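You operate a simulated robot arm through the tools that you are given. There is no shell and no other tool. Be economical: measure what you need, move in short steps, check, and stop when the job is done.

You are at the controls of a simulated robot arm. One attempt, no reset.

TASK
Put the white tub on the shelf of the two-tier table. Take the tall steel tube and leave it in the red bin. Open the fitting bench drawer, take the right clear cup and put it inside and shut the drawer again. Put the purple scoop on the middle island bench top away on the top of the small steel table. Put the big hex nut on the middle island bench top away on the fitting bench top. Open the dye locker door. Do these in any order. Set down upright: white tub, tall steel tube, right clear cup.

The check looks at the end state, three seconds after you hand in, the way a careful person would. Anything else that was tipped, shoved, dropped, spilled or broken makes it a failure.

THE ROBOT
A 6-joint arm with a fingered hand on a trunk, on a base that drives. Base frame: it is fixed to the floor where the robot stands at the start and does not move with it; the origin is under the middle of the robot, x ahead of it, y to its left, z up. Readings come in m, degrees, newtons and seconds.
With the tool pointing down near the work surface it reaches from about 0.36 to 0.76 m from the robot's upright axis, wherever it stands. Its first joint turns from -166.0 to 166.0 degrees. Places, roughly: big hex nut (5x6x3 cm) [0.8, 1.7, 0.8]; drawer fx [0.7, 4.2, 0.6]; dye locker door [-7.6, -1.2, 0.7]; fitting bench drawer [0.7, 4.1, 0.7]; fitting bench top [0.7, 4.4, 0.8]; purple scoop (10x9x10 cm) [0.5, 1.4, 0.8]; red bin (17x12x8 cm) [0.6, 0.3, 0.8]; right clear cup (7x7x8 cm) [1, 1.1, 0.8]; shelf of the two-tier table [0.1, -2, 0.3]; tall steel tube (4x4x6 cm) [1, -0.1, 0.8]; top of the small steel table [-4, 2.7, 0.8]; white tub (12x10x15 cm) [0.5, 0.1, 0.9]. Payload 4 kg.
Tool frame: the origin (TCP) lies between the finger pads and is the grasp point; the fingertips stand 0.026 m ahead of it; z points along the fingers, y is the line along which they close. Largest opening 0.148 m; the body of the gripper starts 0.073 m behind the TCP. The gripper is a hand of 3 fingers: y runs from the thumb to the fingers, the wrist lies at [0, 0, -0.239] in the tool frame, and closing takes about 1.5 s.
Orientation is told as [roll, pitch, yaw] about the base's x, y, z axes, in that order, counted from this pose: with the fingers straight down and closing along the base's y, the tool's x points along the base's -x, its y along +y and its z along -z.

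THE INTERFACE
- The arm moves only by the tool arm_command. Its argument "rows" is a list of rows, each an object of numbers (a shift or turn left out is 0, a gripper value left out holds the last): "x", "y", "z": the shift along the tool's x, y, z in m; "wx", "wy", "wz": the turn, a rotation vector about the tool's x, y, z in degrees; "gripper": the finger opening in m, from 0 to 0.148. In form: [{"x": .., "y": .., "z": .., "wx": .., "wy": .., "wz": .., "gripper": ..}, ...]. A call has 1 to 10 rows; each row shifts and turns the commanded pose from where the row before left it, along the tool's axes as they then stand. Each row takes 0.2 s and may step no farther than 0.05 m and 8.6 degrees from the row before; otherwise, or with a gripper value out of range, the whole call is refused. A pose out of reach is approached as far as the arm can. The call stops where the force on the tool passes 40 N (or 10 N more than at its start, if that is more) or the arm is blocked; 0.2 s more then pass. The fingers move at their own pace (about 0.153 m/s each) and stop on an object; they squeeze with about 29 N. The grip force told is the motor's: it shows also when the fingers shut on nothing. Time passes only in rows, and 0.2 s behind the last, so rows that do not move let the fingers close. It gives the time, the measured TCP pose, the force on the tool (base axes), the opening and the grip force at its end, in the units of the frame above (readings bear some noise), with the torque about the TCP (base axes, N m) and any sound that the robot's microphone picked up, and new pictures: "show" is both (left out), scene, wrist or none.
- Cameras (640 x 400 px; columns grow to the right, rows downward): "scene" is now at [0.0175, 0.1651, 1.5417]; the picture's right is [0.04, -1.00, 0.00], its down [-0.72, -0.03, -0.70] and it looks along [0.70, 0.03, -0.72] (base axes); focal length 272 px, centre (320, 200). "wrist" rides on the gripper at [0.068, -0.039, -0.09] in the tool frame; the picture's right is [0.50, 0.87, 0.00], its down [-0.66, 0.38, -0.65] and it looks along [-0.57, 0.33, 0.76] (tool axes); focal length 222 px, centre (320, 200). There is no depth. A picture from a camera that has moved, and an enlarged one, comes with that camera's place and axes in the base frame and with its lens.
- slide_trunk(by): slides the trunk up (or, below 0, down) by that many m; the arm and the scene camera ride with it, the base frame stays. It gives what a move gives, with no picture.
- drive_base(legs): drives the robot by 1 to 6 legs, each [ahead, left, turn to the left] in m, m and degrees, along the robot's own axes; the way and the turn of a leg run together, so that a leg with both is an arc; at most 1.5 m and 180 degrees a leg. The arm and the cameras ride along, it lands a little off, and it stops where it bumps. It gives what a move gives, and a new picture of the scene camera.
- grasp_type(shape): the hand has 3 fingers and takes this shape, open, in about a second: jaw (thumb against the fingers, like two jaws); tri (thumb and two fingers); tip (a fingertip pinch); poke (one finger out to press); point (the index stretched); flat (the hand flat); cup (the hand cupped); fist (a fist). The gripper value then closes the fingers along that shape, each until it touches; the sizes above hold for jaw. It gives what a move gives, with no picture.
- aim_head(pan, tilt): turns the head with the scene camera to pan (to the left, within 155 degrees either way) and tilt (down, from -29 to 69), counted from straight ahead of the robot. It gives what a move gives, and a new picture of the scene camera.
- close_up(camera, box): a new picture of the part [left, top, right, bottom] of that camera's present view, enlarged. It takes no simulated time.
- sign_off(): hands the job in; it is judged then, once.

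Work in short steps. Places have to be worked out from the pictures, the camera data and where the tool is seen: move nearer, look again, correct. Check each grasp and each placing, and mend what went wrong. You have 196 turns and 260 pictures in all, those below and enlarged ones among them. Open the gripper and draw the arm clear of the work before you hand the job in, unless the task says otherwise; then end with one line.

The tools are called as name(argument=value, ...) on one line, values as JSON. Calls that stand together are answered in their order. arm_command: Moves the arm, as the interface text tells. Its arguments: {"type":"object","properties":{"rows":{"type":"array"},"show":{"type":"string","enum":["both","scene","wrist","none"]}},"required":["rows"]} The other tools are called the same way: slide_trunk (by) slides the trunk up or down; grasp_type (shape) gives the hand a shape; drive_base (legs) drives the base; aim_head (pan, tilt) turns the head that bears the scene camera; close_up (camera, box) takes an enlarged picture of a part of a camera's view; sign_off () hands the job in.

At the start:

```text
time_s: 0.0
ee_pos: [0.4338, -0.0838, 1.1238]
tcp_rot: [0.0, 0.0, 0.0]
force: [0.9, -0.2, -0.4]
moment: [-0.01, 0.03, -0.01]
finger_gap: 0.1478
grasp_force: 0.0
shape: jaw
trunk travel left (down, up): [-0.5, 0.09]
robot x, y, heading: [-0.003, 0.0036, -0.3]
head pan, tilt: [2.5, 45.9]
```

scene: 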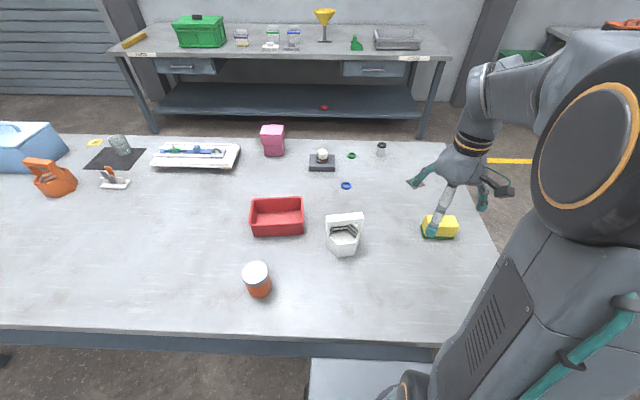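
wrist: 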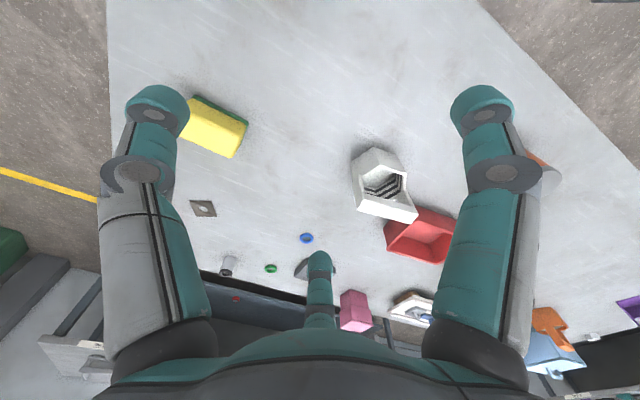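

I start by looking closer at the bench in front to identify the tub, tube and cups.

close_up(camera="scene", box=[220, 110, 480, 310])

aim_head(pan=50, tilt=40)

```text
2.00 times, centred on (350, 210) of scene
camera zoom: at [0.0175, 0.1651, 1.5417], right [0.04, -1.0, 0.0], down [-0.72, -0.03, -0.7], along [0.7, 0.03, -0.72], focal length 543 px, centre (260, 180)
```

zoom: 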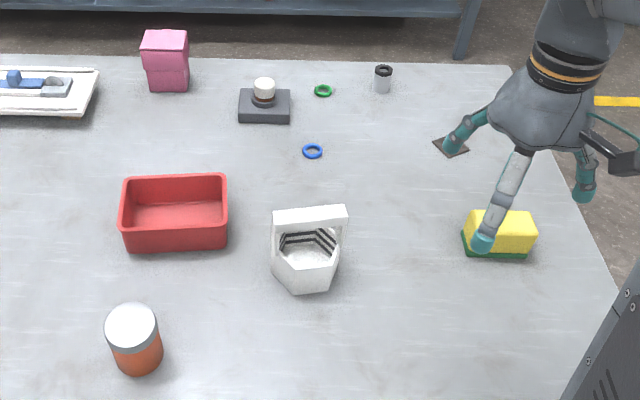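

```text
time_s: 1.1
ee_pos: [0.4329, -0.0829, 1.125]
tcp_rot: [0.0, 0.0, 0.0]
force: [0.7, 0.2, -0.1]
moment: [0.0, 0.02, 0.01]
finger_gap: 0.1477
grasp_force: 0.0
shape: jaw
trunk travel left (down, up): [-0.5, 0.09]
robot x, y, heading: [-0.0012, 0.0, 0.2]
head pan, tilt: [50.0, 40.0]
camera scene: at [-0.0084, 0.2267, 1.5502], right [0.77, -0.64, 0.0], down [-0.41, -0.49, -0.77], along [0.49, 0.59, -0.64], focal length 272 px, centre (320, 200)
```

scene: 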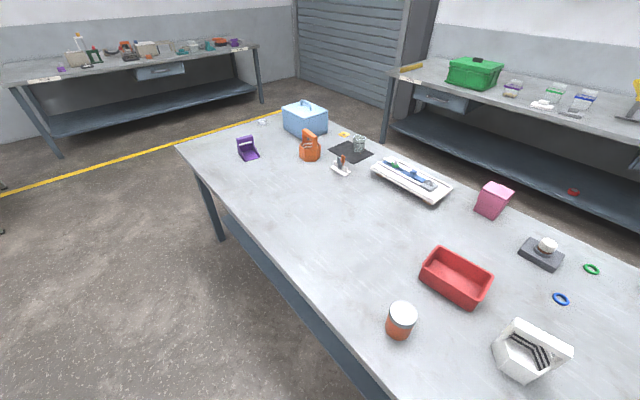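

Zoom on the far end items and the tub.

close_up(camera="scene", box=[220, 90, 460, 210])

close_up(camera="scene", box=[370, 230, 610, 390])

close_up(camera="scene", box=[0, 20, 280, 160])

```text
2.67 times, centred on (340, 150) of scene
camera zoom: at [-0.0084, 0.2267, 1.5502], right [0.77, -0.64, 0.0], down [-0.41, -0.49, -0.77], along [0.49, 0.59, -0.64], focal length 725 px, centre (267, 333)
```

zoom: 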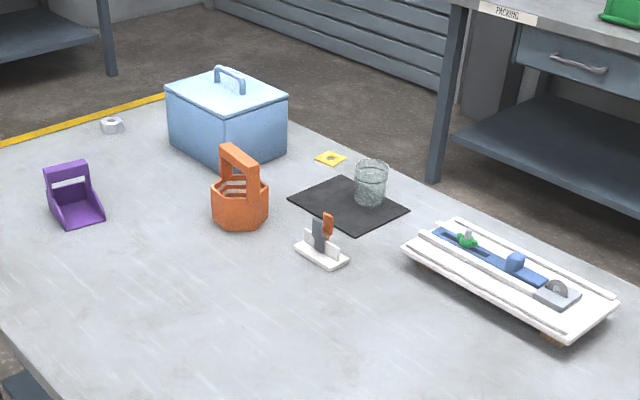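

```text
2.50 times, centred on (490, 310) of scene
camera zoom: at [-0.0084, 0.2267, 1.5502], right [0.77, -0.64, 0.0], down [-0.41, -0.49, -0.77], along [0.49, 0.59, -0.64], focal length 679 px, centre (-105, -75)
```

zoom: 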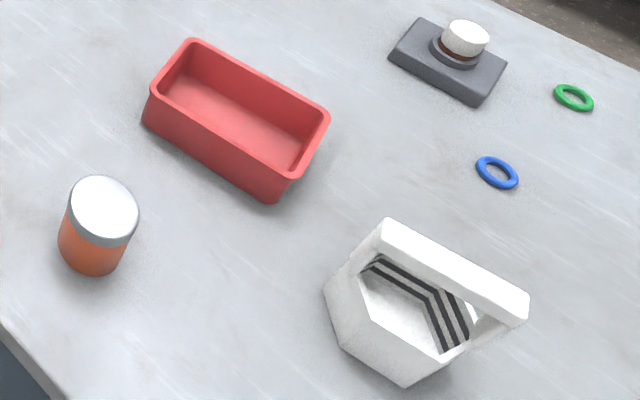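

```text
2.29 times, centred on (140, 90) of scene
camera zoom: at [-0.0084, 0.2267, 1.5502], right [0.77, -0.64, 0.0], down [-0.41, -0.49, -0.77], along [0.49, 0.59, -0.64], focal length 621 px, centre (731, 451)
```

zoom: 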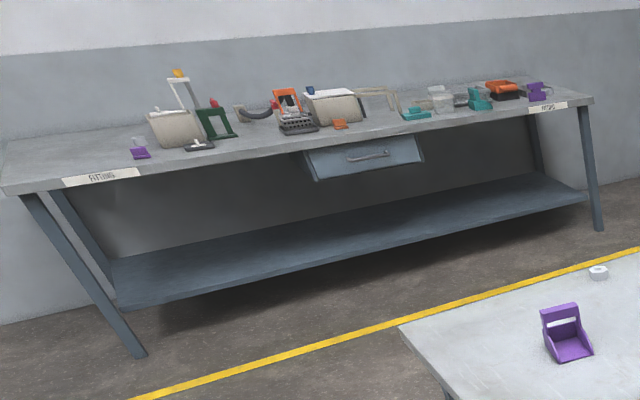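

Table top works out to z≈0.79 and the tub handle centre to about [0.536, 0.115, 0.935]. Before grasping I look at the destination, the two-tier table, and elsewhere.

aim_head(pan=-90, tilt=35)

aim_head(pan=150, tilt=15)

aim_head(pan=-150, tilt=15)

```text
time_s: 3.4
ee_pos: [0.4338, -0.0829, 1.1251]
tcp_rot: [0.0, 0.0, 0.0]
force: [1.5, -0.5, -0.1]
moment: [0.02, 0.0, -0.01]
finger_gap: 0.1478
grasp_force: 0.1
shape: jaw
trunk travel left (down, up): [-0.5, 0.09]
robot x, y, heading: [-0.0018, -0.0028, -0.0]
head pan, tilt: [-90.0, 35.0]
camera scene: at [-0.063, 0.0736, 1.5578], right [-1.0, 0.0, 0.0], down [0.0, 0.57, -0.82], along [0.0, -0.82, -0.57], focal length 272 px, centre (320, 200)
```

scene: 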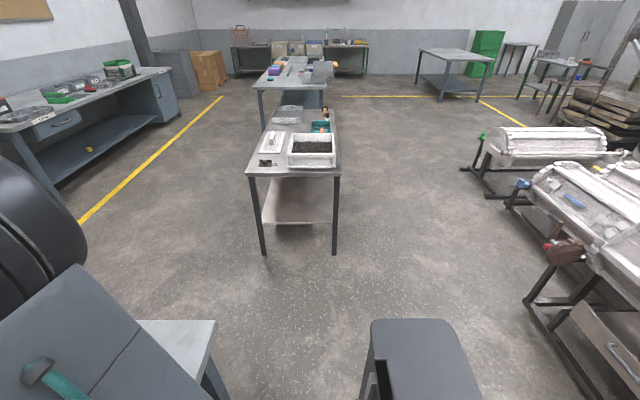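

```text
time_s: 6.8
ee_pos: [0.434, -0.0844, 1.1255]
tcp_rot: [0.1, 0.0, -0.1]
force: [0.0, 0.0, 0.3]
moment: [0.03, -0.04, 0.0]
finger_gap: 0.1478
grasp_force: 0.2
shape: jaw
trunk travel left (down, up): [-0.5, 0.09]
robot x, y, heading: [0.0004, -0.0006, -0.2]
head pan, tilt: [150.0, 15.0]
camera scene: at [-0.144, 0.2084, 1.5898], right [0.5, 0.87, 0.0], down [0.22, -0.13, -0.97], along [-0.84, 0.48, -0.26], focal length 272 px, centre (320, 200)
```

scene: 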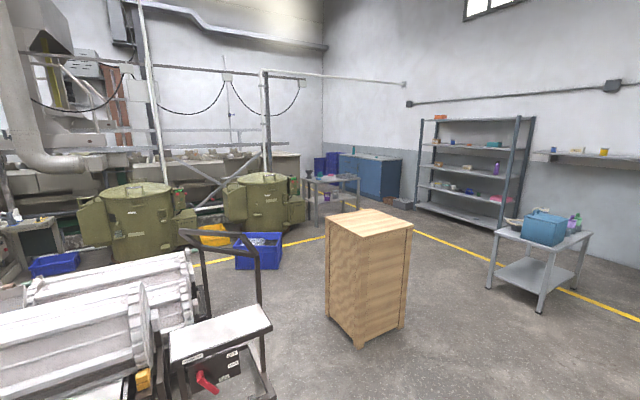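

```text
time_s: 10.9
ee_pos: [0.4328, -0.0828, 1.1243]
tcp_rot: [-0.1, -0.1, 0.1]
force: [-0.1, 0.6, -1.3]
moment: [0.02, 0.01, 0.0]
finger_gap: 0.1478
grasp_force: 0.0
shape: jaw
trunk travel left (down, up): [-0.5, 0.09]
robot x, y, heading: [0.0016, 0.0019, 0.1]
head pan, tilt: [-150.0, 15.0]
camera scene: at [-0.144, 0.1149, 1.5898], right [-0.5, 0.87, 0.0], down [0.22, 0.13, -0.97], along [-0.84, -0.48, -0.26], focal length 272 px, centre (320, 200)
```

scene: 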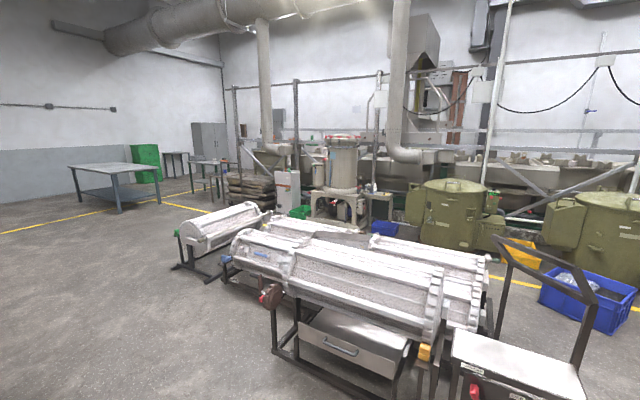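

I need to understand how the fingers close, so I close the jaw in free air and look.

aim_head(pan=2.5, tilt=45.9)

arm_command(rows=[{"gripper": 0.02}, {}, {}, {}, {}, {}, {}])

```text
time_s: 13.2
ee_pos: [0.4334, -0.0842, 1.1247]
tcp_rot: [0.0, 0.0, -0.1]
force: [0.0, -0.4, 0.4]
moment: [0.0, -0.01, 0.0]
finger_gap: 0.148
grasp_force: 0.0
shape: jaw
trunk travel left (down, up): [-0.5, 0.09]
robot x, y, heading: [-0.0018, 0.0003, -0.4]
head pan, tilt: [2.5, 45.9]
camera scene: at [0.0174, 0.1651, 1.5417], right [0.04, -1.0, 0.0], down [-0.72, -0.03, -0.7], along [0.7, 0.03, -0.72], focal length 272 px, centre (320, 200)
```

scene: 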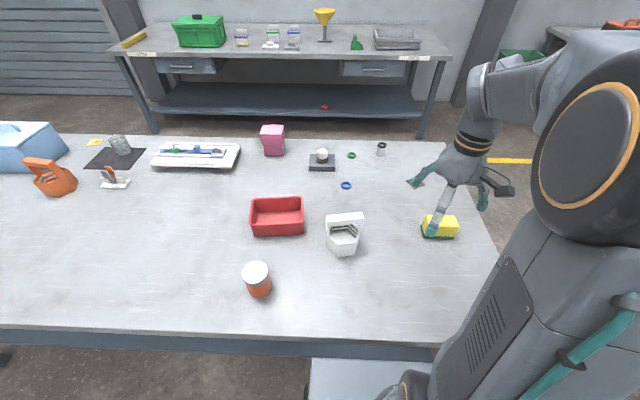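

```text
time_s: 14.8
ee_pos: [0.4341, -0.084, 1.1242]
tcp_rot: [0.0, 0.0, 0.0]
force: [-0.2, 0.1, -0.3]
moment: [-0.01, -0.01, -0.02]
finger_gap: 0.0201
grasp_force: 0.1
shape: jaw
trunk travel left (down, up): [-0.5, 0.09]
robot x, y, heading: [0.0015, -0.0001, 0.2]
head pan, tilt: [2.5, 45.9]
camera scene: at [0.0174, 0.1652, 1.5417], right [0.04, -1.0, 0.0], down [-0.72, -0.03, -0.7], along [0.7, 0.03, -0.72], focal length 272 px, centre (320, 200)
camera wrist: at [0.3656, -0.1221, 1.2144], right [-0.5, 0.87, 0.0], down [0.66, 0.38, 0.65], along [0.57, 0.33, -0.76], focal length 222 px, centre (320, 200)
```

scene: 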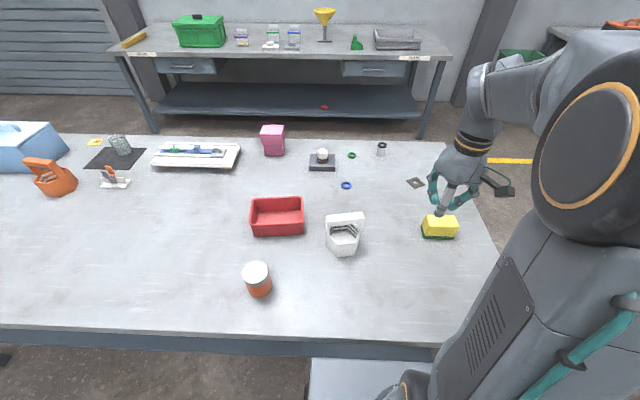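
wrist: 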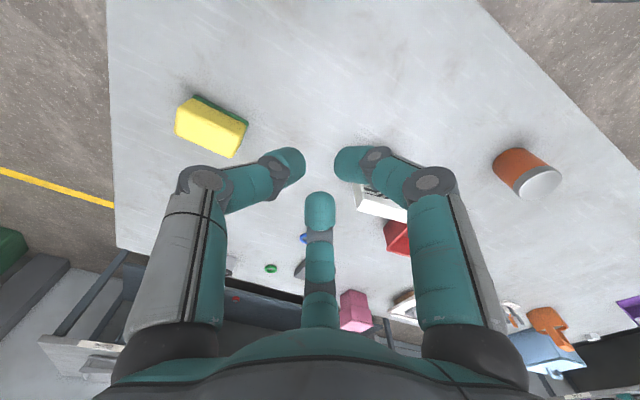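

The three fingertips meet in a triangle (thumb at −y, two fingers at +y, about 3.5 cm apart). I look closely at the tub handle to pick an approach that also fits under the two-tier table's top.

close_up(camera="scene", box=[310, 195, 390, 265])

close_up(camera="scene", box=[340, 130, 420, 190])

```text
5.71 times, centred on (350, 230) of scene
camera zoom: at [0.0174, 0.1652, 1.5417], right [0.04, -1.0, 0.0], down [-0.72, -0.03, -0.7], along [0.7, 0.03, -0.72], focal length 1553 px, centre (149, 29)
```

zoom: 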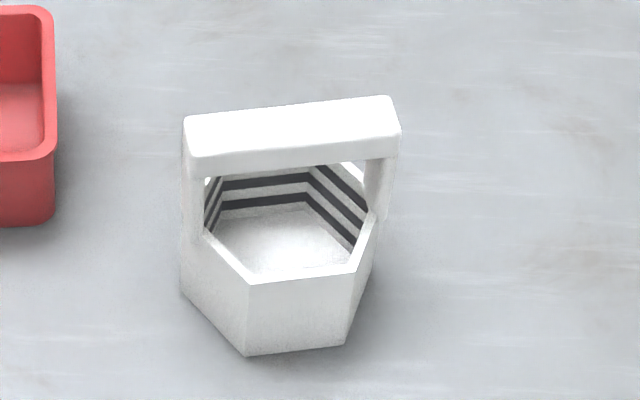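

```text
6.67 times, centred on (380, 160) of scene
camera zoom: at [0.0174, 0.1652, 1.5417], right [0.04, -1.0, 0.0], down [-0.72, -0.03, -0.7], along [0.7, 0.03, -0.72], focal length 1812 px, centre (-80, 467)
```

zoom: 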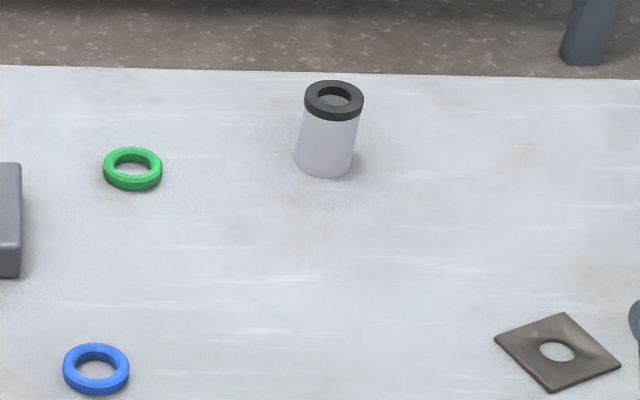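

The handle bar is about 12 cm long, at z≈0.935, with roughly 7 cm of open space below it. I plan to grasp it horizontally (thumb below, fingers above), so the hand can later go in under the table top. First I back up 0.3 m and extend the arm.

drive_base(legs=[[-0.3, 0, 0]])

arm_command(rows=[{"x": -0.03, "y": 0.015, "gripper": 0.1}, {"x": -0.03, "y": 0.015}, {"x": -0.03, "y": 0.015}, {"x": -0.03, "y": 0.015}, {"x": -0.03, "y": 0.015}, {"x": -0.03, "y": 0.015}, {"x": -0.03, "y": 0.015}, {"x": -0.03, "y": 0.01}, {"x": -0.01}], show="none")

arm_command(rows=[{"wy": -8.5}, {"wy": -8.5}, {"wy": -8.5}, {"wy": -8.5}, {"wy": -8.5}, {"wy": -8.5}, {"wy": -8.5}, {"wy": -8.5}, {"wy": -8.5}, {"wy": -8.5}], show="scene")

```text
time_s: 16.9
ee_pos: [0.1326, -0.0818, 1.1229]
tcp_rot: [0.0, -0.1, 0.1]
force: [-0.1, 0.6, 0.3]
moment: [0.0, 0.01, 0.01]
finger_gap: 0.0206
grasp_force: 0.0
shape: jaw
trunk travel left (down, up): [-0.5, 0.09]
robot x, y, heading: [-0.298, -0.0016, 0.3]
head pan, tilt: [2.5, 45.9]
camera scene: at [-0.2846, 0.1648, 1.5417], right [0.05, -1.0, 0.0], down [-0.72, -0.03, -0.7], along [0.7, 0.03, -0.72], focal length 272 px, centre (320, 200)
```

scene: 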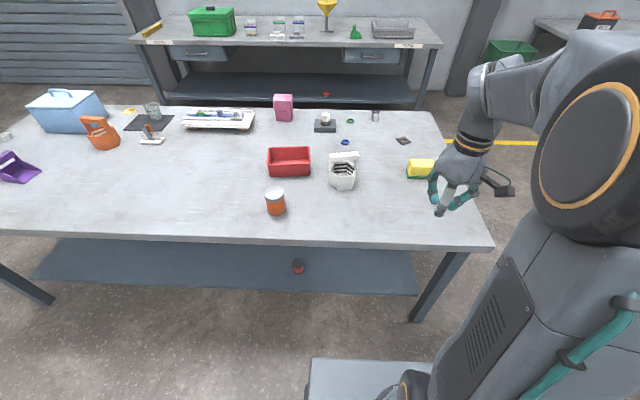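

```text
time_s: 18.9
ee_pos: [0.3836, 0.0329, 1.1242]
tcp_rot: [0.0, 0.0, 0.2]
force: [-0.4, 1.0, 0.1]
moment: [0.01, 0.01, -0.02]
finger_gap: 0.0995
grasp_force: 0.1
shape: jaw
trunk travel left (down, up): [-0.5, 0.09]
robot x, y, heading: [-0.3, 0.0007, 0.2]
head pan, tilt: [2.5, 45.9]
```

```text
time_s: 21.1
ee_pos: [0.3824, 0.0327, 1.1248]
tcp_rot: [0.1, -84.9, 0.0]
force: [0.2, 0.9, 0.0]
moment: [0.02, 0.0, 0.03]
finger_gap: 0.0996
grasp_force: 0.1
shape: jaw
out of reach, approached as far as the arm can: row 7
trunk travel left (down, up): [-0.5, 0.09]
robot x, y, heading: [-0.304, 0.0014, 0.1]
head pan, tilt: [2.5, 45.9]
camera scene: at [-0.2842, 0.1649, 1.5417], right [0.05, -1.0, 0.0], down [-0.72, -0.03, -0.7], along [0.7, 0.03, -0.72], focal length 272 px, centre (320, 200)
```

scene: 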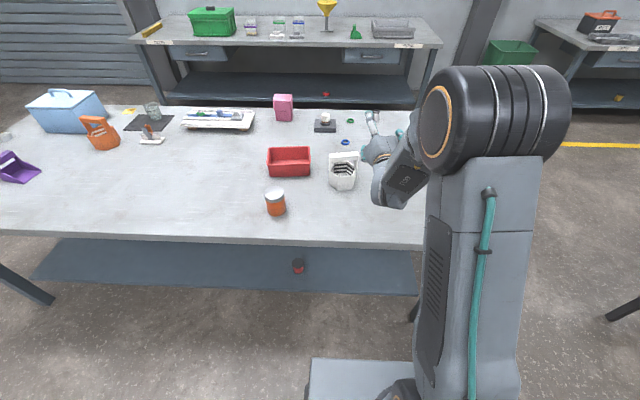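

Tool is now horizontal. Next I roll it about its own axis by +90° so the thumb goes below.

arm_command(rows=[{"wy": -5.0}, {"wz": 8.5}, {"wz": 8.5}, {"wz": 8.5}, {"wz": 8.5}, {"wz": 8.5}, {"wz": 8.5}, {"wz": 8.5}, {"wz": 8.5}, {"wz": 8.5}], show="none")

arm_command(rows=[{"wz": 8.5}, {"wz": 5}, {"wy": 8}, {}], show="both")

```text
time_s: 23.3
ee_pos: [0.3837, 0.0323, 1.1246]
tcp_rot: [90.0, -13.4, -89.9]
force: [0.6, -0.2, 0.1]
moment: [0.03, -0.03, 0.0]
finger_gap: 0.0999
grasp_force: 0.1
shape: jaw
trunk travel left (down, up): [-0.5, 0.09]
robot x, y, heading: [-0.299, 0.0022, 0.2]
head pan, tilt: [2.5, 45.9]
```

```text
time_s: 24.3
ee_pos: [0.3822, 0.0333, 1.1245]
tcp_rot: [89.9, 0.2, -81.8]
force: [-0.3, 0.1, 0.1]
moment: [0.02, -0.01, 0.04]
finger_gap: 0.0998
grasp_force: 0.1
shape: jaw
trunk travel left (down, up): [-0.5, 0.09]
robot x, y, heading: [-0.302, 0.0004, 0.3]
head pan, tilt: [2.5, 45.9]
camera scene: at [-0.2843, 0.1644, 1.5417], right [0.05, -1.0, 0.0], down [-0.72, -0.03, -0.7], along [0.7, 0.03, -0.72], focal length 272 px, centre (320, 200)
camera wrist: at [0.2829, 0.0873, 1.0855], right [-0.07, 0.49, 0.87], down [-0.55, -0.74, 0.38], along [0.83, -0.45, 0.33], focal length 222 px, centre (320, 200)
```

scene: 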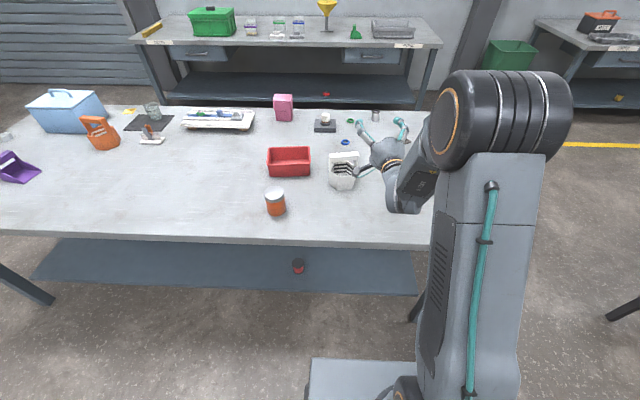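
wrist: 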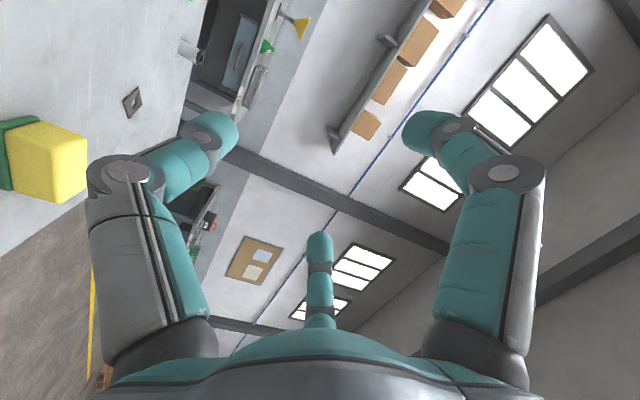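

Orientation is right. I lower to handle height and line up in front of it.

arm_command(rows=[{"x": 0.02, "y": -0.04, "gripper": 0.08}, {"x": 0.02, "y": -0.04}, {"x": 0.025, "y": -0.04}, {"y": -0.04}, {"y": -0.03}, {}], show="both")

close_up(camera="scene", box=[310, 120, 430, 215])

```text
time_s: 25.7
ee_pos: [0.3745, 0.0994, 0.9346]
tcp_rot: [90.0, 0.0, -81.9]
force: [-0.1, 0.3, 0.3]
moment: [-0.01, 0.0, -0.01]
finger_gap: 0.0806
grasp_force: 0.1
shape: jaw
trunk travel left (down, up): [-0.5, 0.09]
robot x, y, heading: [-0.2999, 0.0019, 0.4]
head pan, tilt: [2.5, 45.9]
camera scene: at [-0.2841, 0.1649, 1.5417], right [0.05, -1.0, 0.0], down [-0.72, -0.03, -0.7], along [0.69, 0.03, -0.72], focal length 272 px, centre (320, 200)
camera wrist: at [0.2751, 0.1531, 0.8954], right [-0.07, 0.49, 0.87], down [-0.55, -0.74, 0.38], along [0.83, -0.45, 0.33], focal length 222 px, centre (320, 200)
```

scene: 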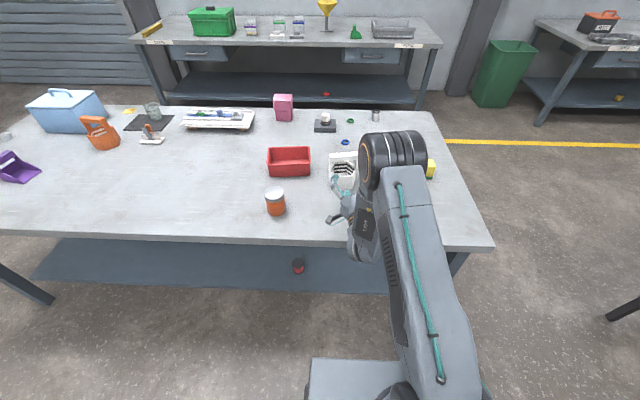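
wrist: 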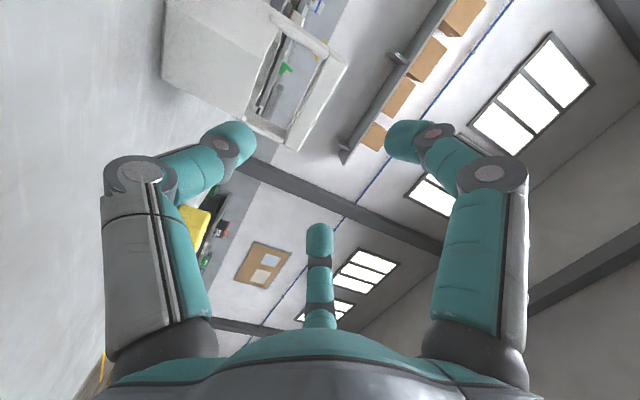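

```text
4.21 times, centred on (370, 168) of scene
camera zoom: at [-0.2841, 0.1649, 1.5417], right [0.05, -1.0, 0.0], down [-0.72, -0.03, -0.7], along [0.69, 0.03, -0.72], focal length 1144 px, centre (110, 337)
```

zoom: 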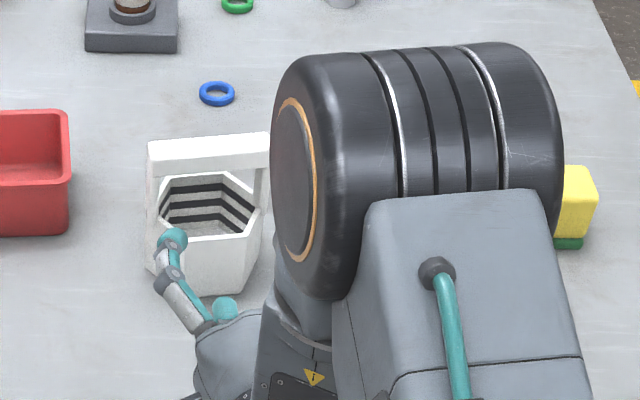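

The bar projects exactly where expected in the wrist view. I advance ~0.157 m with a slight sideways fix.

arm_command(rows=[{"x": -0.007, "z": 0.04}, {"z": 0.04}, {"z": 0.04}, {"z": 0.037}, {}], show="both")

```text
time_s: 26.9
ee_pos: [0.5297, 0.1138, 0.9349]
tcp_rot: [90.1, -0.1, -81.9]
force: [-0.8, -0.3, 2.0]
moment: [-0.02, 0.02, -0.01]
finger_gap: 0.0792
grasp_force: 0.0
shape: jaw
trunk travel left (down, up): [-0.5, 0.09]
robot x, y, heading: [-0.3009, -0.0032, -0.1]
head pan, tilt: [2.5, 45.9]
camera scene: at [-0.2845, 0.1648, 1.5417], right [0.05, -1.0, 0.0], down [-0.72, -0.03, -0.7], along [0.7, 0.03, -0.72], focal length 272 px, centre (320, 200)
camera wrist: at [0.4308, 0.1684, 0.8953], right [-0.07, 0.5, 0.87], down [-0.55, -0.74, 0.38], along [0.83, -0.45, 0.33], focal length 222 px, centre (320, 200)
```

scene: 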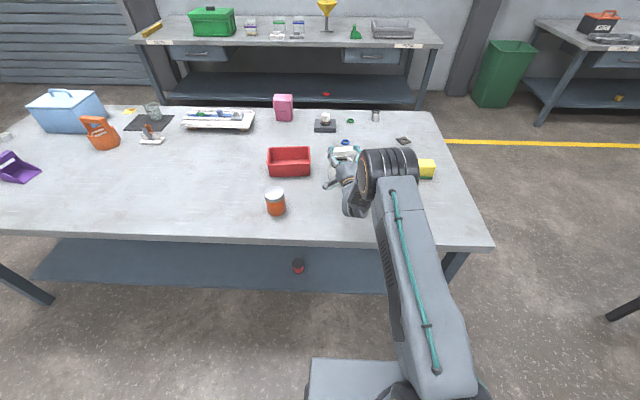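
wrist: 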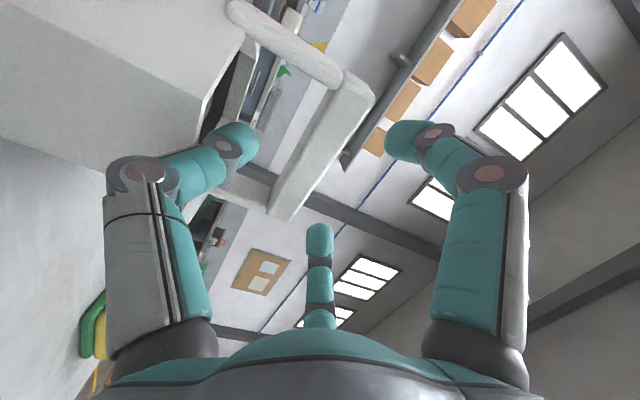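

The bar lies between thumb and fingers. I close the grip.

arm_command(rows=[{"z": 0.004, "gripper": 0.0}, {}, {}, {}, {}, {}], show="both")

```text
time_s: 28.3
ee_pos: [0.5342, 0.1134, 0.9346]
tcp_rot: [90.0, 0.1, -81.9]
force: [-0.9, -0.6, 0.6]
moment: [0.0, 0.0, 0.0]
finger_gap: 0.0129
grasp_force: 28.9
shape: jaw
trunk travel left (down, up): [-0.5, 0.09]
robot x, y, heading: [-0.3011, 0.0012, 0.1]
head pan, tilt: [2.5, 45.9]
camera scene: at [-0.2842, 0.1648, 1.5417], right [0.05, -1.0, 0.0], down [-0.72, -0.03, -0.7], along [0.7, 0.03, -0.72], focal length 272 px, centre (320, 200)
camera wrist: at [0.4343, 0.1687, 0.8952], right [-0.07, 0.49, 0.87], down [-0.55, -0.74, 0.38], along [0.83, -0.45, 0.33], focal length 222 px, centre (320, 200)
```

scene: 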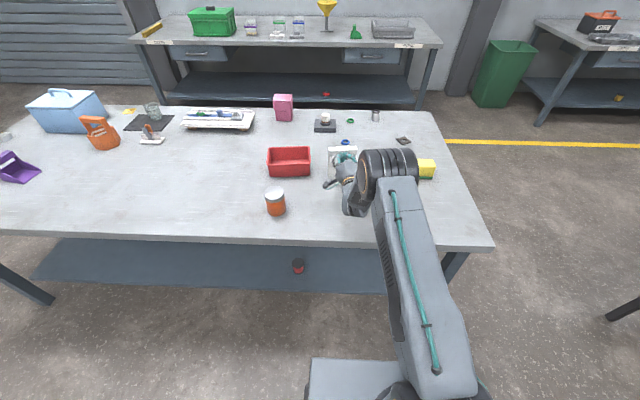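
wrist: 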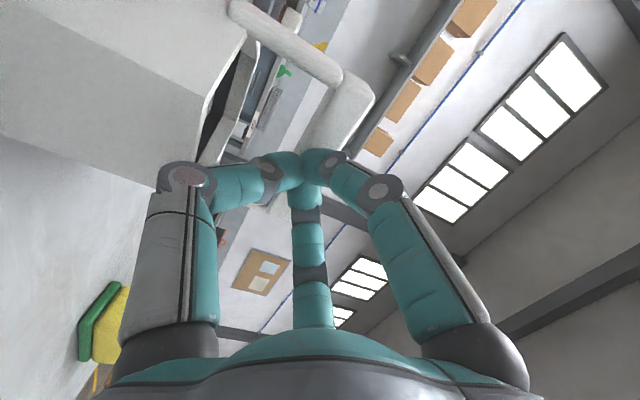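

Gripped (12.9 mm, matches bar). Lift.

arm_command(rows=[{"y": 0.01}, {"y": 0.02}, {"y": 0.03}, {"y": 0.03}, {"y": 0.03}, {"z": -0.02}, {"z": -0.03}, {}], show="both")

```text
time_s: 30.1
ee_pos: [0.485, 0.1058, 1.0556]
tcp_rot: [89.9, 0.0, -81.9]
force: [-0.1, -0.3, -0.2]
moment: [0.0, -0.01, -0.01]
finger_gap: 0.0127
grasp_force: 29.2
shape: jaw
trunk travel left (down, up): [-0.5, 0.09]
robot x, y, heading: [-0.2994, 0.0008, 0.2]
head pan, tilt: [2.5, 45.9]
camera scene: at [-0.2846, 0.1648, 1.5417], right [0.05, -1.0, 0.0], down [-0.72, -0.03, -0.7], along [0.7, 0.03, -0.72], focal length 272 px, centre (320, 200)
camera wrist: at [0.3845, 0.1608, 1.0155], right [-0.07, 0.49, 0.87], down [-0.55, -0.74, 0.38], along [0.83, -0.45, 0.33], focal length 222 px, centre (320, 200)
```

scene: 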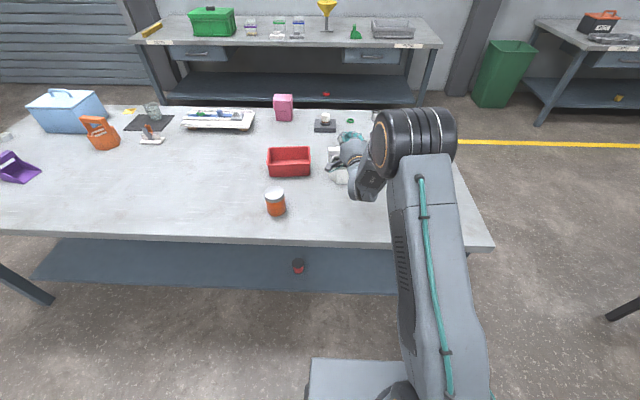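
wrist: 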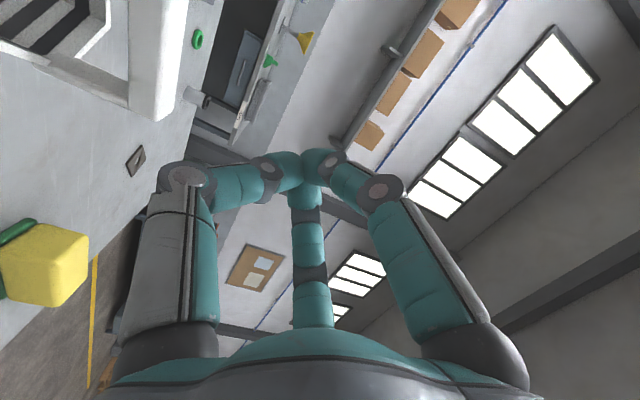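

The wrist view suggests the tub may not have risen. Zoom in.

close_up(camera="scene", box=[300, 120, 400, 215])

arm_command(rows=[{}], show="none")

```text
4.21 times, centred on (350, 168) of scene
camera zoom: at [-0.2846, 0.1648, 1.5417], right [0.05, -1.0, 0.0], down [-0.72, -0.03, -0.7], along [0.7, 0.03, -0.72], focal length 1144 px, centre (194, 337)
```

zoom: 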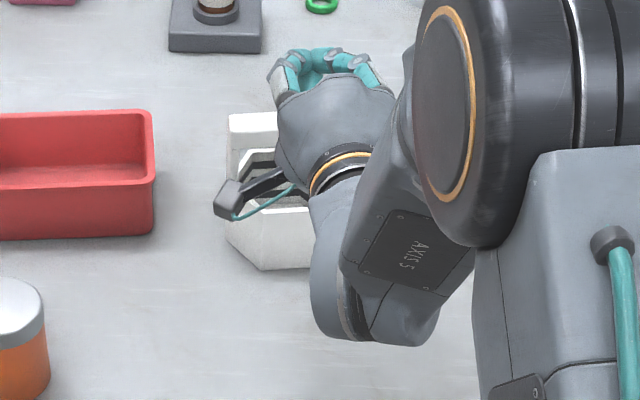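

```text
time_s: 30.5
ee_pos: [0.4841, 0.1071, 1.0546]
tcp_rot: [90.0, 0.1, -81.9]
force: [0.3, 0.1, 0.4]
moment: [-0.01, -0.03, 0.0]
finger_gap: 0.0129
grasp_force: 29.1
shape: jaw
trunk travel left (down, up): [-0.5, 0.09]
robot x, y, heading: [-0.2993, -0.0001, 0.4]
head pan, tilt: [2.5, 45.9]
```

The fingers shut on nothing (12.9 mm is fully shut) and the tub slid a few cm away but stands upright. I retract up and back, open, and look again.

arm_command(rows=[{"z": -0.05, "gripper": 0.1}, {"z": -0.05}, {"z": -0.05, "x": -0.04}, {"x": -0.05}, {"x": -0.05}, {"x": -0.05}, {"x": -0.04}], show="none")

close_up(camera="scene", box=[310, 130, 380, 200])

close_up(camera="wrist", box=[0, 0, 640, 400])

```text
refused: row 3 steps farther than a row can; nothing moved
```

```text
5.71 times, centred on (345, 165) of scene
camera zoom: at [-0.2843, 0.1648, 1.5417], right [0.05, -1.0, 0.0], down [-0.72, -0.03, -0.7], along [0.7, 0.03, -0.72], focal length 1553 px, centre (177, 400)
```

zoom: 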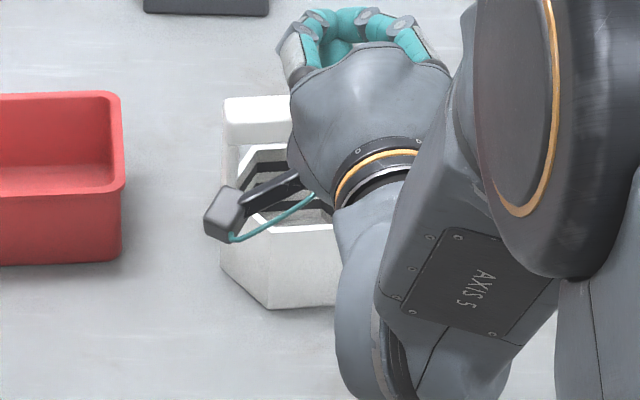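

```text
1.00 times, centred on (320, 200) of wrist (not enlarged: the box is as wide or as high as the picture)
camera zoom: at [0.3849, 0.1608, 1.0153], right [-0.07, 0.49, 0.87], down [-0.55, -0.74, 0.38], along [0.83, -0.45, 0.33], focal length 222 px, centre (320, 200)
```

zoom: 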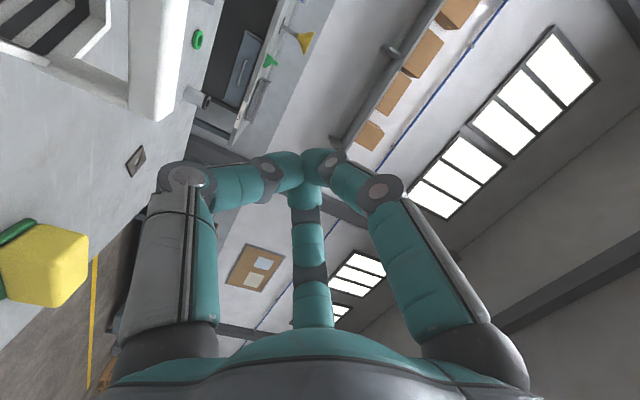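

Redo the retreat within the step limits.

arm_command(rows=[{"z": -0.05, "gripper": 0.1}, {"z": -0.05}, {"z": -0.04}, {"x": -0.05}, {"x": -0.05}, {"x": -0.05}, {"x": -0.05}, {"x": -0.04}], show="none")

close_up(camera="scene", box=[310, 130, 380, 200])

```text
time_s: 32.3
ee_pos: [0.3801, -0.1525, 1.0547]
tcp_rot: [89.9, -0.1, -81.9]
force: [0.1, -0.1, 0.0]
moment: [-0.01, 0.02, -0.03]
finger_gap: 0.0998
grasp_force: 0.1
shape: jaw
trunk travel left (down, up): [-0.5, 0.09]
robot x, y, heading: [-0.2982, 0.0002, 0.5]
head pan, tilt: [2.5, 45.9]
```

```text
5.71 times, centred on (345, 165) of scene
camera zoom: at [-0.2843, 0.1647, 1.5417], right [0.05, -1.0, 0.0], down [-0.72, -0.03, -0.7], along [0.7, 0.03, -0.72], focal length 1553 px, centre (177, 400)
```

zoom: 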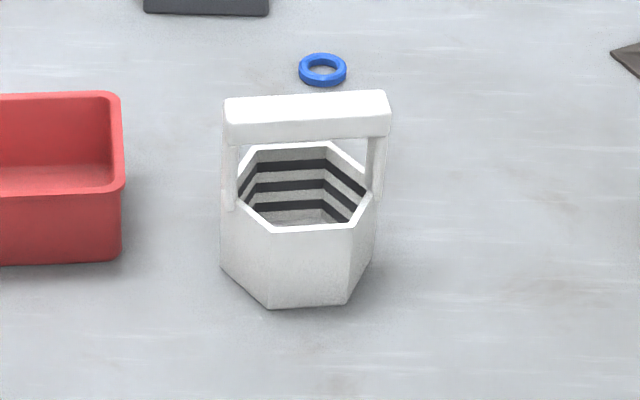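

The tub was nudged by the thumb's knuckle on its rim; it now stands upright with handle centre ≈[0.594, 0.113], and the bar is a thin upright plate (≈1.4 cm thick, 3 cm tall). Better to straddle it sideways with the hand pointing along the bar, tilted 30° down. I reorient in free air.

arm_command(rows=[{"wz": -8.5, "x": 0.03}, {"wz": -8.5, "x": 0.03}, {"wz": -8.5, "x": 0.03}, {"wz": -8.5}, {"wz": -8.5}, {"wz": -8.5}, {"wz": -8.5}, {"wz": -8.5}, {"wz": -8.5}, {"wz": -8.5}], show="none")

arm_command(rows=[{"wz": -5}, {"wy": 8}, {"wy": 8}, {"wy": 7}, {"wy": 7}, {"wx": -7.13, "wz": -4.11}, {"wx": -7.13, "wz": -4.11}, {"wx": -7.13, "wz": -4.11}, {"wx": -7.13, "wz": -4.11}, {"wx": -7.13, "wz": -4.11}], show="none")

arm_command(rows=[{"wx": -7.13, "wz": -4.11}, {"wx": -7.13, "wz": -4.11}, {"wx": -7.13, "wz": -4.11}, {"wx": -7.13, "wz": -4.11}, {"wx": -7.13, "wz": -4.11}, {"wx": -7.13, "wz": -4.11}, {}], show="both")

```text
time_s: 34.5
ee_pos: [0.3674, -0.0643, 1.0422]
tcp_rot: [90.1, -85.1, -82.0]
force: [0.4, 0.2, 0.5]
moment: [0.04, 0.0, 0.05]
finger_gap: 0.0998
grasp_force: 0.0
shape: jaw
trunk travel left (down, up): [-0.5, 0.09]
robot x, y, heading: [-0.3023, -0.0007, 0.2]
head pan, tilt: [2.5, 45.9]
```

```text
time_s: 36.7
ee_pos: [0.3667, -0.0634, 1.0434]
tcp_rot: [0.1, -59.9, 49.3]
force: [0.1, -0.6, 0.7]
moment: [0.05, 0.0, -0.01]
finger_gap: 0.0998
grasp_force: 0.1
shape: jaw
trunk travel left (down, up): [-0.5, 0.09]
robot x, y, heading: [-0.3019, 0.001, 0.3]
head pan, tilt: [2.5, 45.9]
```

```text
time_s: 38.3
ee_pos: [0.3683, -0.0635, 1.0414]
tcp_rot: [0.1, -60.1, 98.8]
force: [0.5, -0.1, 0.3]
moment: [0.01, 0.01, 0.0]
finger_gap: 0.0999
grasp_force: 0.0
shape: jaw
trunk travel left (down, up): [-0.5, 0.09]
robot x, y, heading: [-0.3011, 0.0001, 0.1]
head pan, tilt: [2.5, 45.9]
camera scene: at [-0.2839, 0.1647, 1.5417], right [0.05, -1.0, 0.0], down [-0.72, -0.03, -0.7], along [0.69, 0.03, -0.72], focal length 272 px, centre (320, 200)
camera wrist: at [0.4223, -0.1678, 1.0269], right [-0.82, -0.38, -0.43], down [-0.34, -0.29, 0.89], along [-0.46, 0.88, 0.11], focal length 222 px, centre (320, 200)
```

scene: 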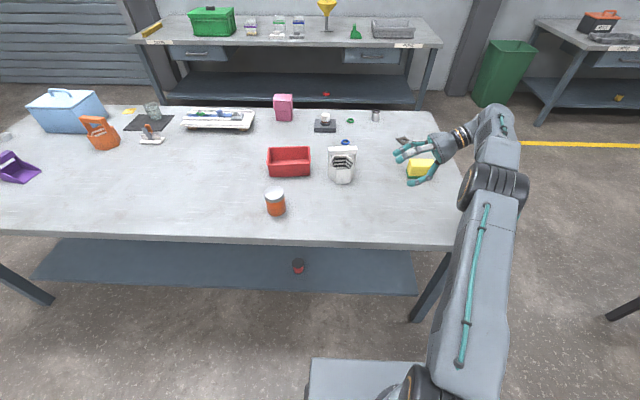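
wrist: 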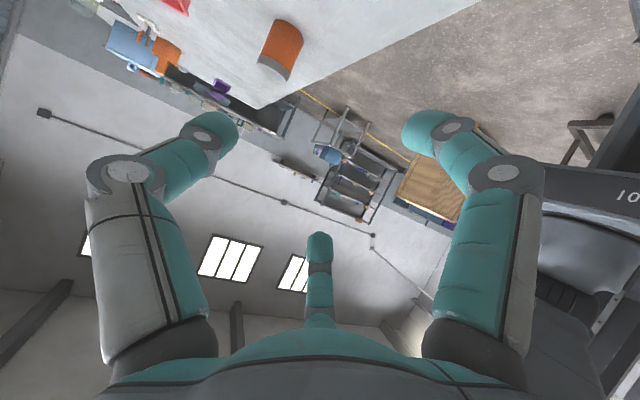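

Orientation good. Drive forward 0.22 m so the hand stands beside the tub.

drive_base(legs=[[0.22, 0, 0]])

close_up(camera="scene", box=[310, 150, 410, 250])

```text
time_s: 40.0
ee_pos: [0.5915, -0.0625, 1.0407]
tcp_rot: [-0.1, -60.0, 98.5]
force: [-0.8, 0.4, -0.2]
moment: [-0.03, 0.02, 0.03]
finger_gap: 0.0999
grasp_force: 0.1
shape: jaw
trunk travel left (down, up): [-0.5, 0.09]
robot x, y, heading: [-0.0762, 0.0051, 0.4]
head pan, tilt: [2.5, 45.9]
camera scene: at [-0.0607, 0.1653, 1.5417], right [0.05, -1.0, 0.0], down [-0.72, -0.03, -0.7], along [0.7, 0.03, -0.72], focal length 272 px, centre (320, 200)
```

scene: 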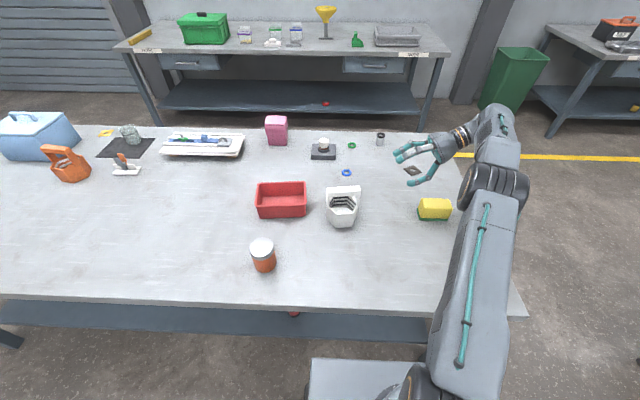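

```text
4.00 times, centred on (360, 200) of scene
camera zoom: at [-0.0607, 0.1653, 1.5417], right [0.05, -1.0, 0.0], down [-0.72, -0.03, -0.7], along [0.7, 0.03, -0.72], focal length 1087 px, centre (160, 200)
```

zoom: 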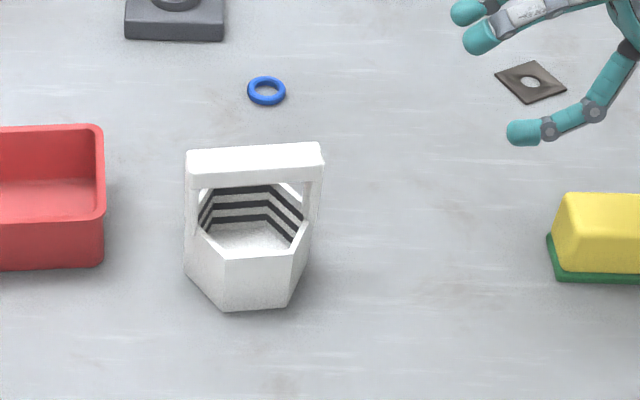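

Refined handle: centre ≈[0.590, 0.114], top z≈0.935. I move the hand over the bar at height first, then check.

arm_command(rows=[{"x": -0.0218, "z": 0.0378, "y": -0.0064, "gripper": 0.09}, {"x": -0.0218, "z": 0.0378, "y": -0.0064}, {"x": -0.0218, "z": 0.0378, "y": -0.0064}, {"x": -0.0218, "z": 0.0378, "y": -0.0064}, {"x": 0.035, "z": 0.02}, {}], show="both")

close_up(camera="scene", box=[300, 140, 420, 240])

```text
time_s: 41.4
ee_pos: [0.5908, 0.1138, 0.9993]
tcp_rot: [0.1, -60.0, 98.6]
force: [0.4, 0.2, -0.4]
moment: [0.02, 0.01, 0.03]
finger_gap: 0.0904
grasp_force: 0.1
shape: jaw
trunk travel left (down, up): [-0.5, 0.09]
robot x, y, heading: [-0.0775, 0.0039, 0.3]
head pan, tilt: [2.5, 45.9]
camera scene: at [-0.0605, 0.1652, 1.5417], right [0.05, -1.0, 0.0], down [-0.72, -0.03, -0.7], along [0.69, 0.03, -0.72], focal length 272 px, centre (320, 200)
camera wrist: at [0.6457, 0.0092, 0.9862], right [-0.82, -0.38, -0.43], down [-0.34, -0.29, 0.89], along [-0.46, 0.88, 0.11], focal length 222 px, centre (320, 200)
```

scene: 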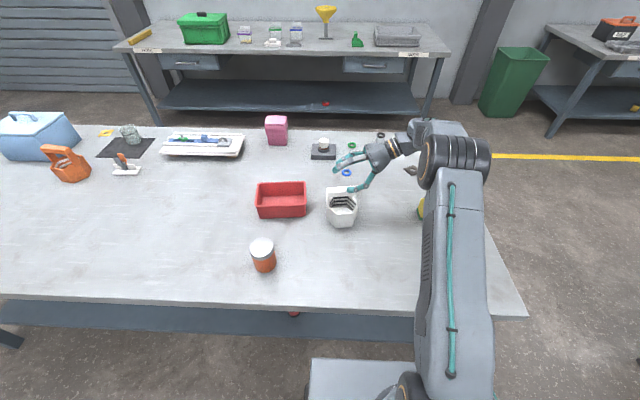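
wrist: 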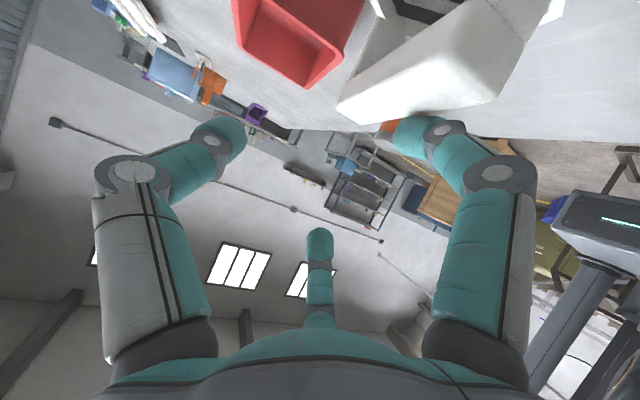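

```text
4.00 times, centred on (360, 190) of scene
camera zoom: at [-0.0605, 0.1652, 1.5417], right [0.05, -1.0, 0.0], down [-0.72, -0.03, -0.7], along [0.69, 0.03, -0.72], focal length 1087 px, centre (160, 240)
```

zoom: 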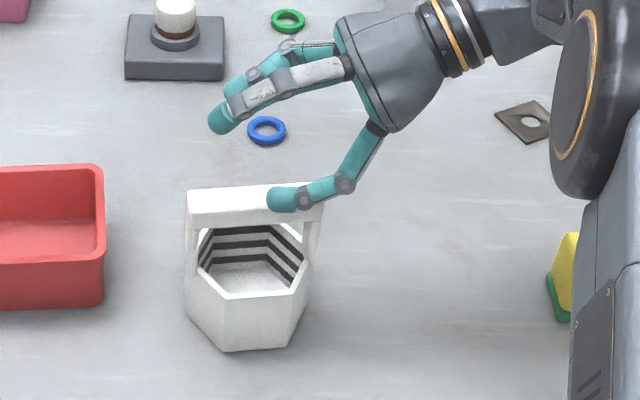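

Bar lies between the near finger and the far fingers. Descend 7.5 cm.

arm_command(rows=[{"x": 0.022, "z": 0.0125}, {"x": 0.022, "z": 0.0125}, {"x": 0.022, "z": 0.0125}, {}], show="both")

close_up(camera="scene", box=[300, 140, 420, 240])

```text
time_s: 42.4
ee_pos: [0.5898, 0.1127, 0.9248]
tcp_rot: [-0.1, -60.0, 98.8]
force: [0.1, 0.9, 4.7]
moment: [-0.14, 0.16, -0.05]
finger_gap: 0.0883
grasp_force: 0.0
shape: jaw
trunk travel left (down, up): [-0.5, 0.09]
robot x, y, heading: [-0.0785, 0.0023, 0.0]
head pan, tilt: [2.5, 45.9]
camera scene: at [-0.0611, 0.1654, 1.5418], right [0.05, -1.0, 0.0], down [-0.72, -0.03, -0.7], along [0.7, 0.03, -0.72], focal length 272 px, centre (320, 200)
camera wrist: at [0.6452, 0.0084, 0.911], right [-0.82, -0.38, -0.43], down [-0.34, -0.29, 0.89], along [-0.46, 0.88, 0.11], focal length 222 px, centre (320, 200)
```

scene: 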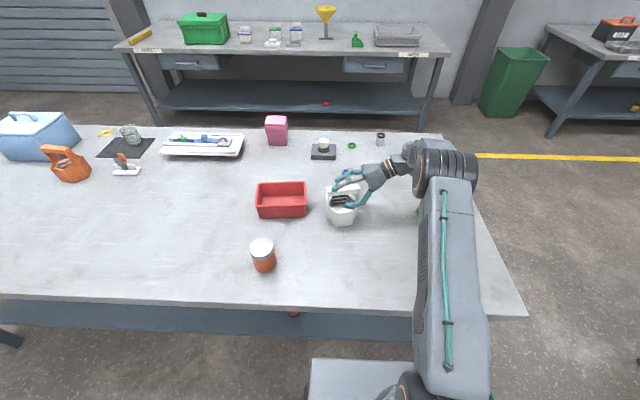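
wrist: 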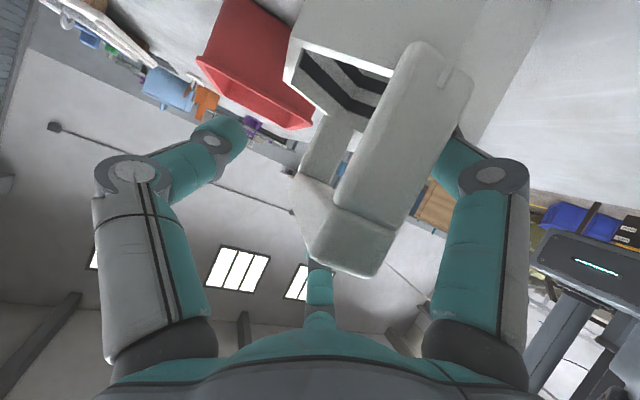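

```text
4.00 times, centred on (360, 190) of scene
camera zoom: at [-0.0611, 0.1654, 1.5418], right [0.05, -1.0, 0.0], down [-0.72, -0.03, -0.7], along [0.7, 0.03, -0.72], focal length 1087 px, centre (160, 240)
```

zoom: 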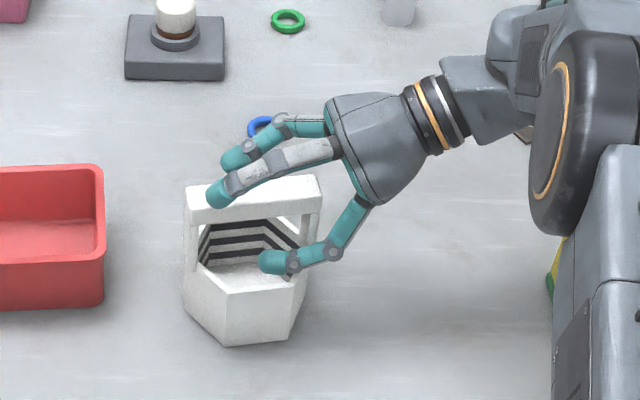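

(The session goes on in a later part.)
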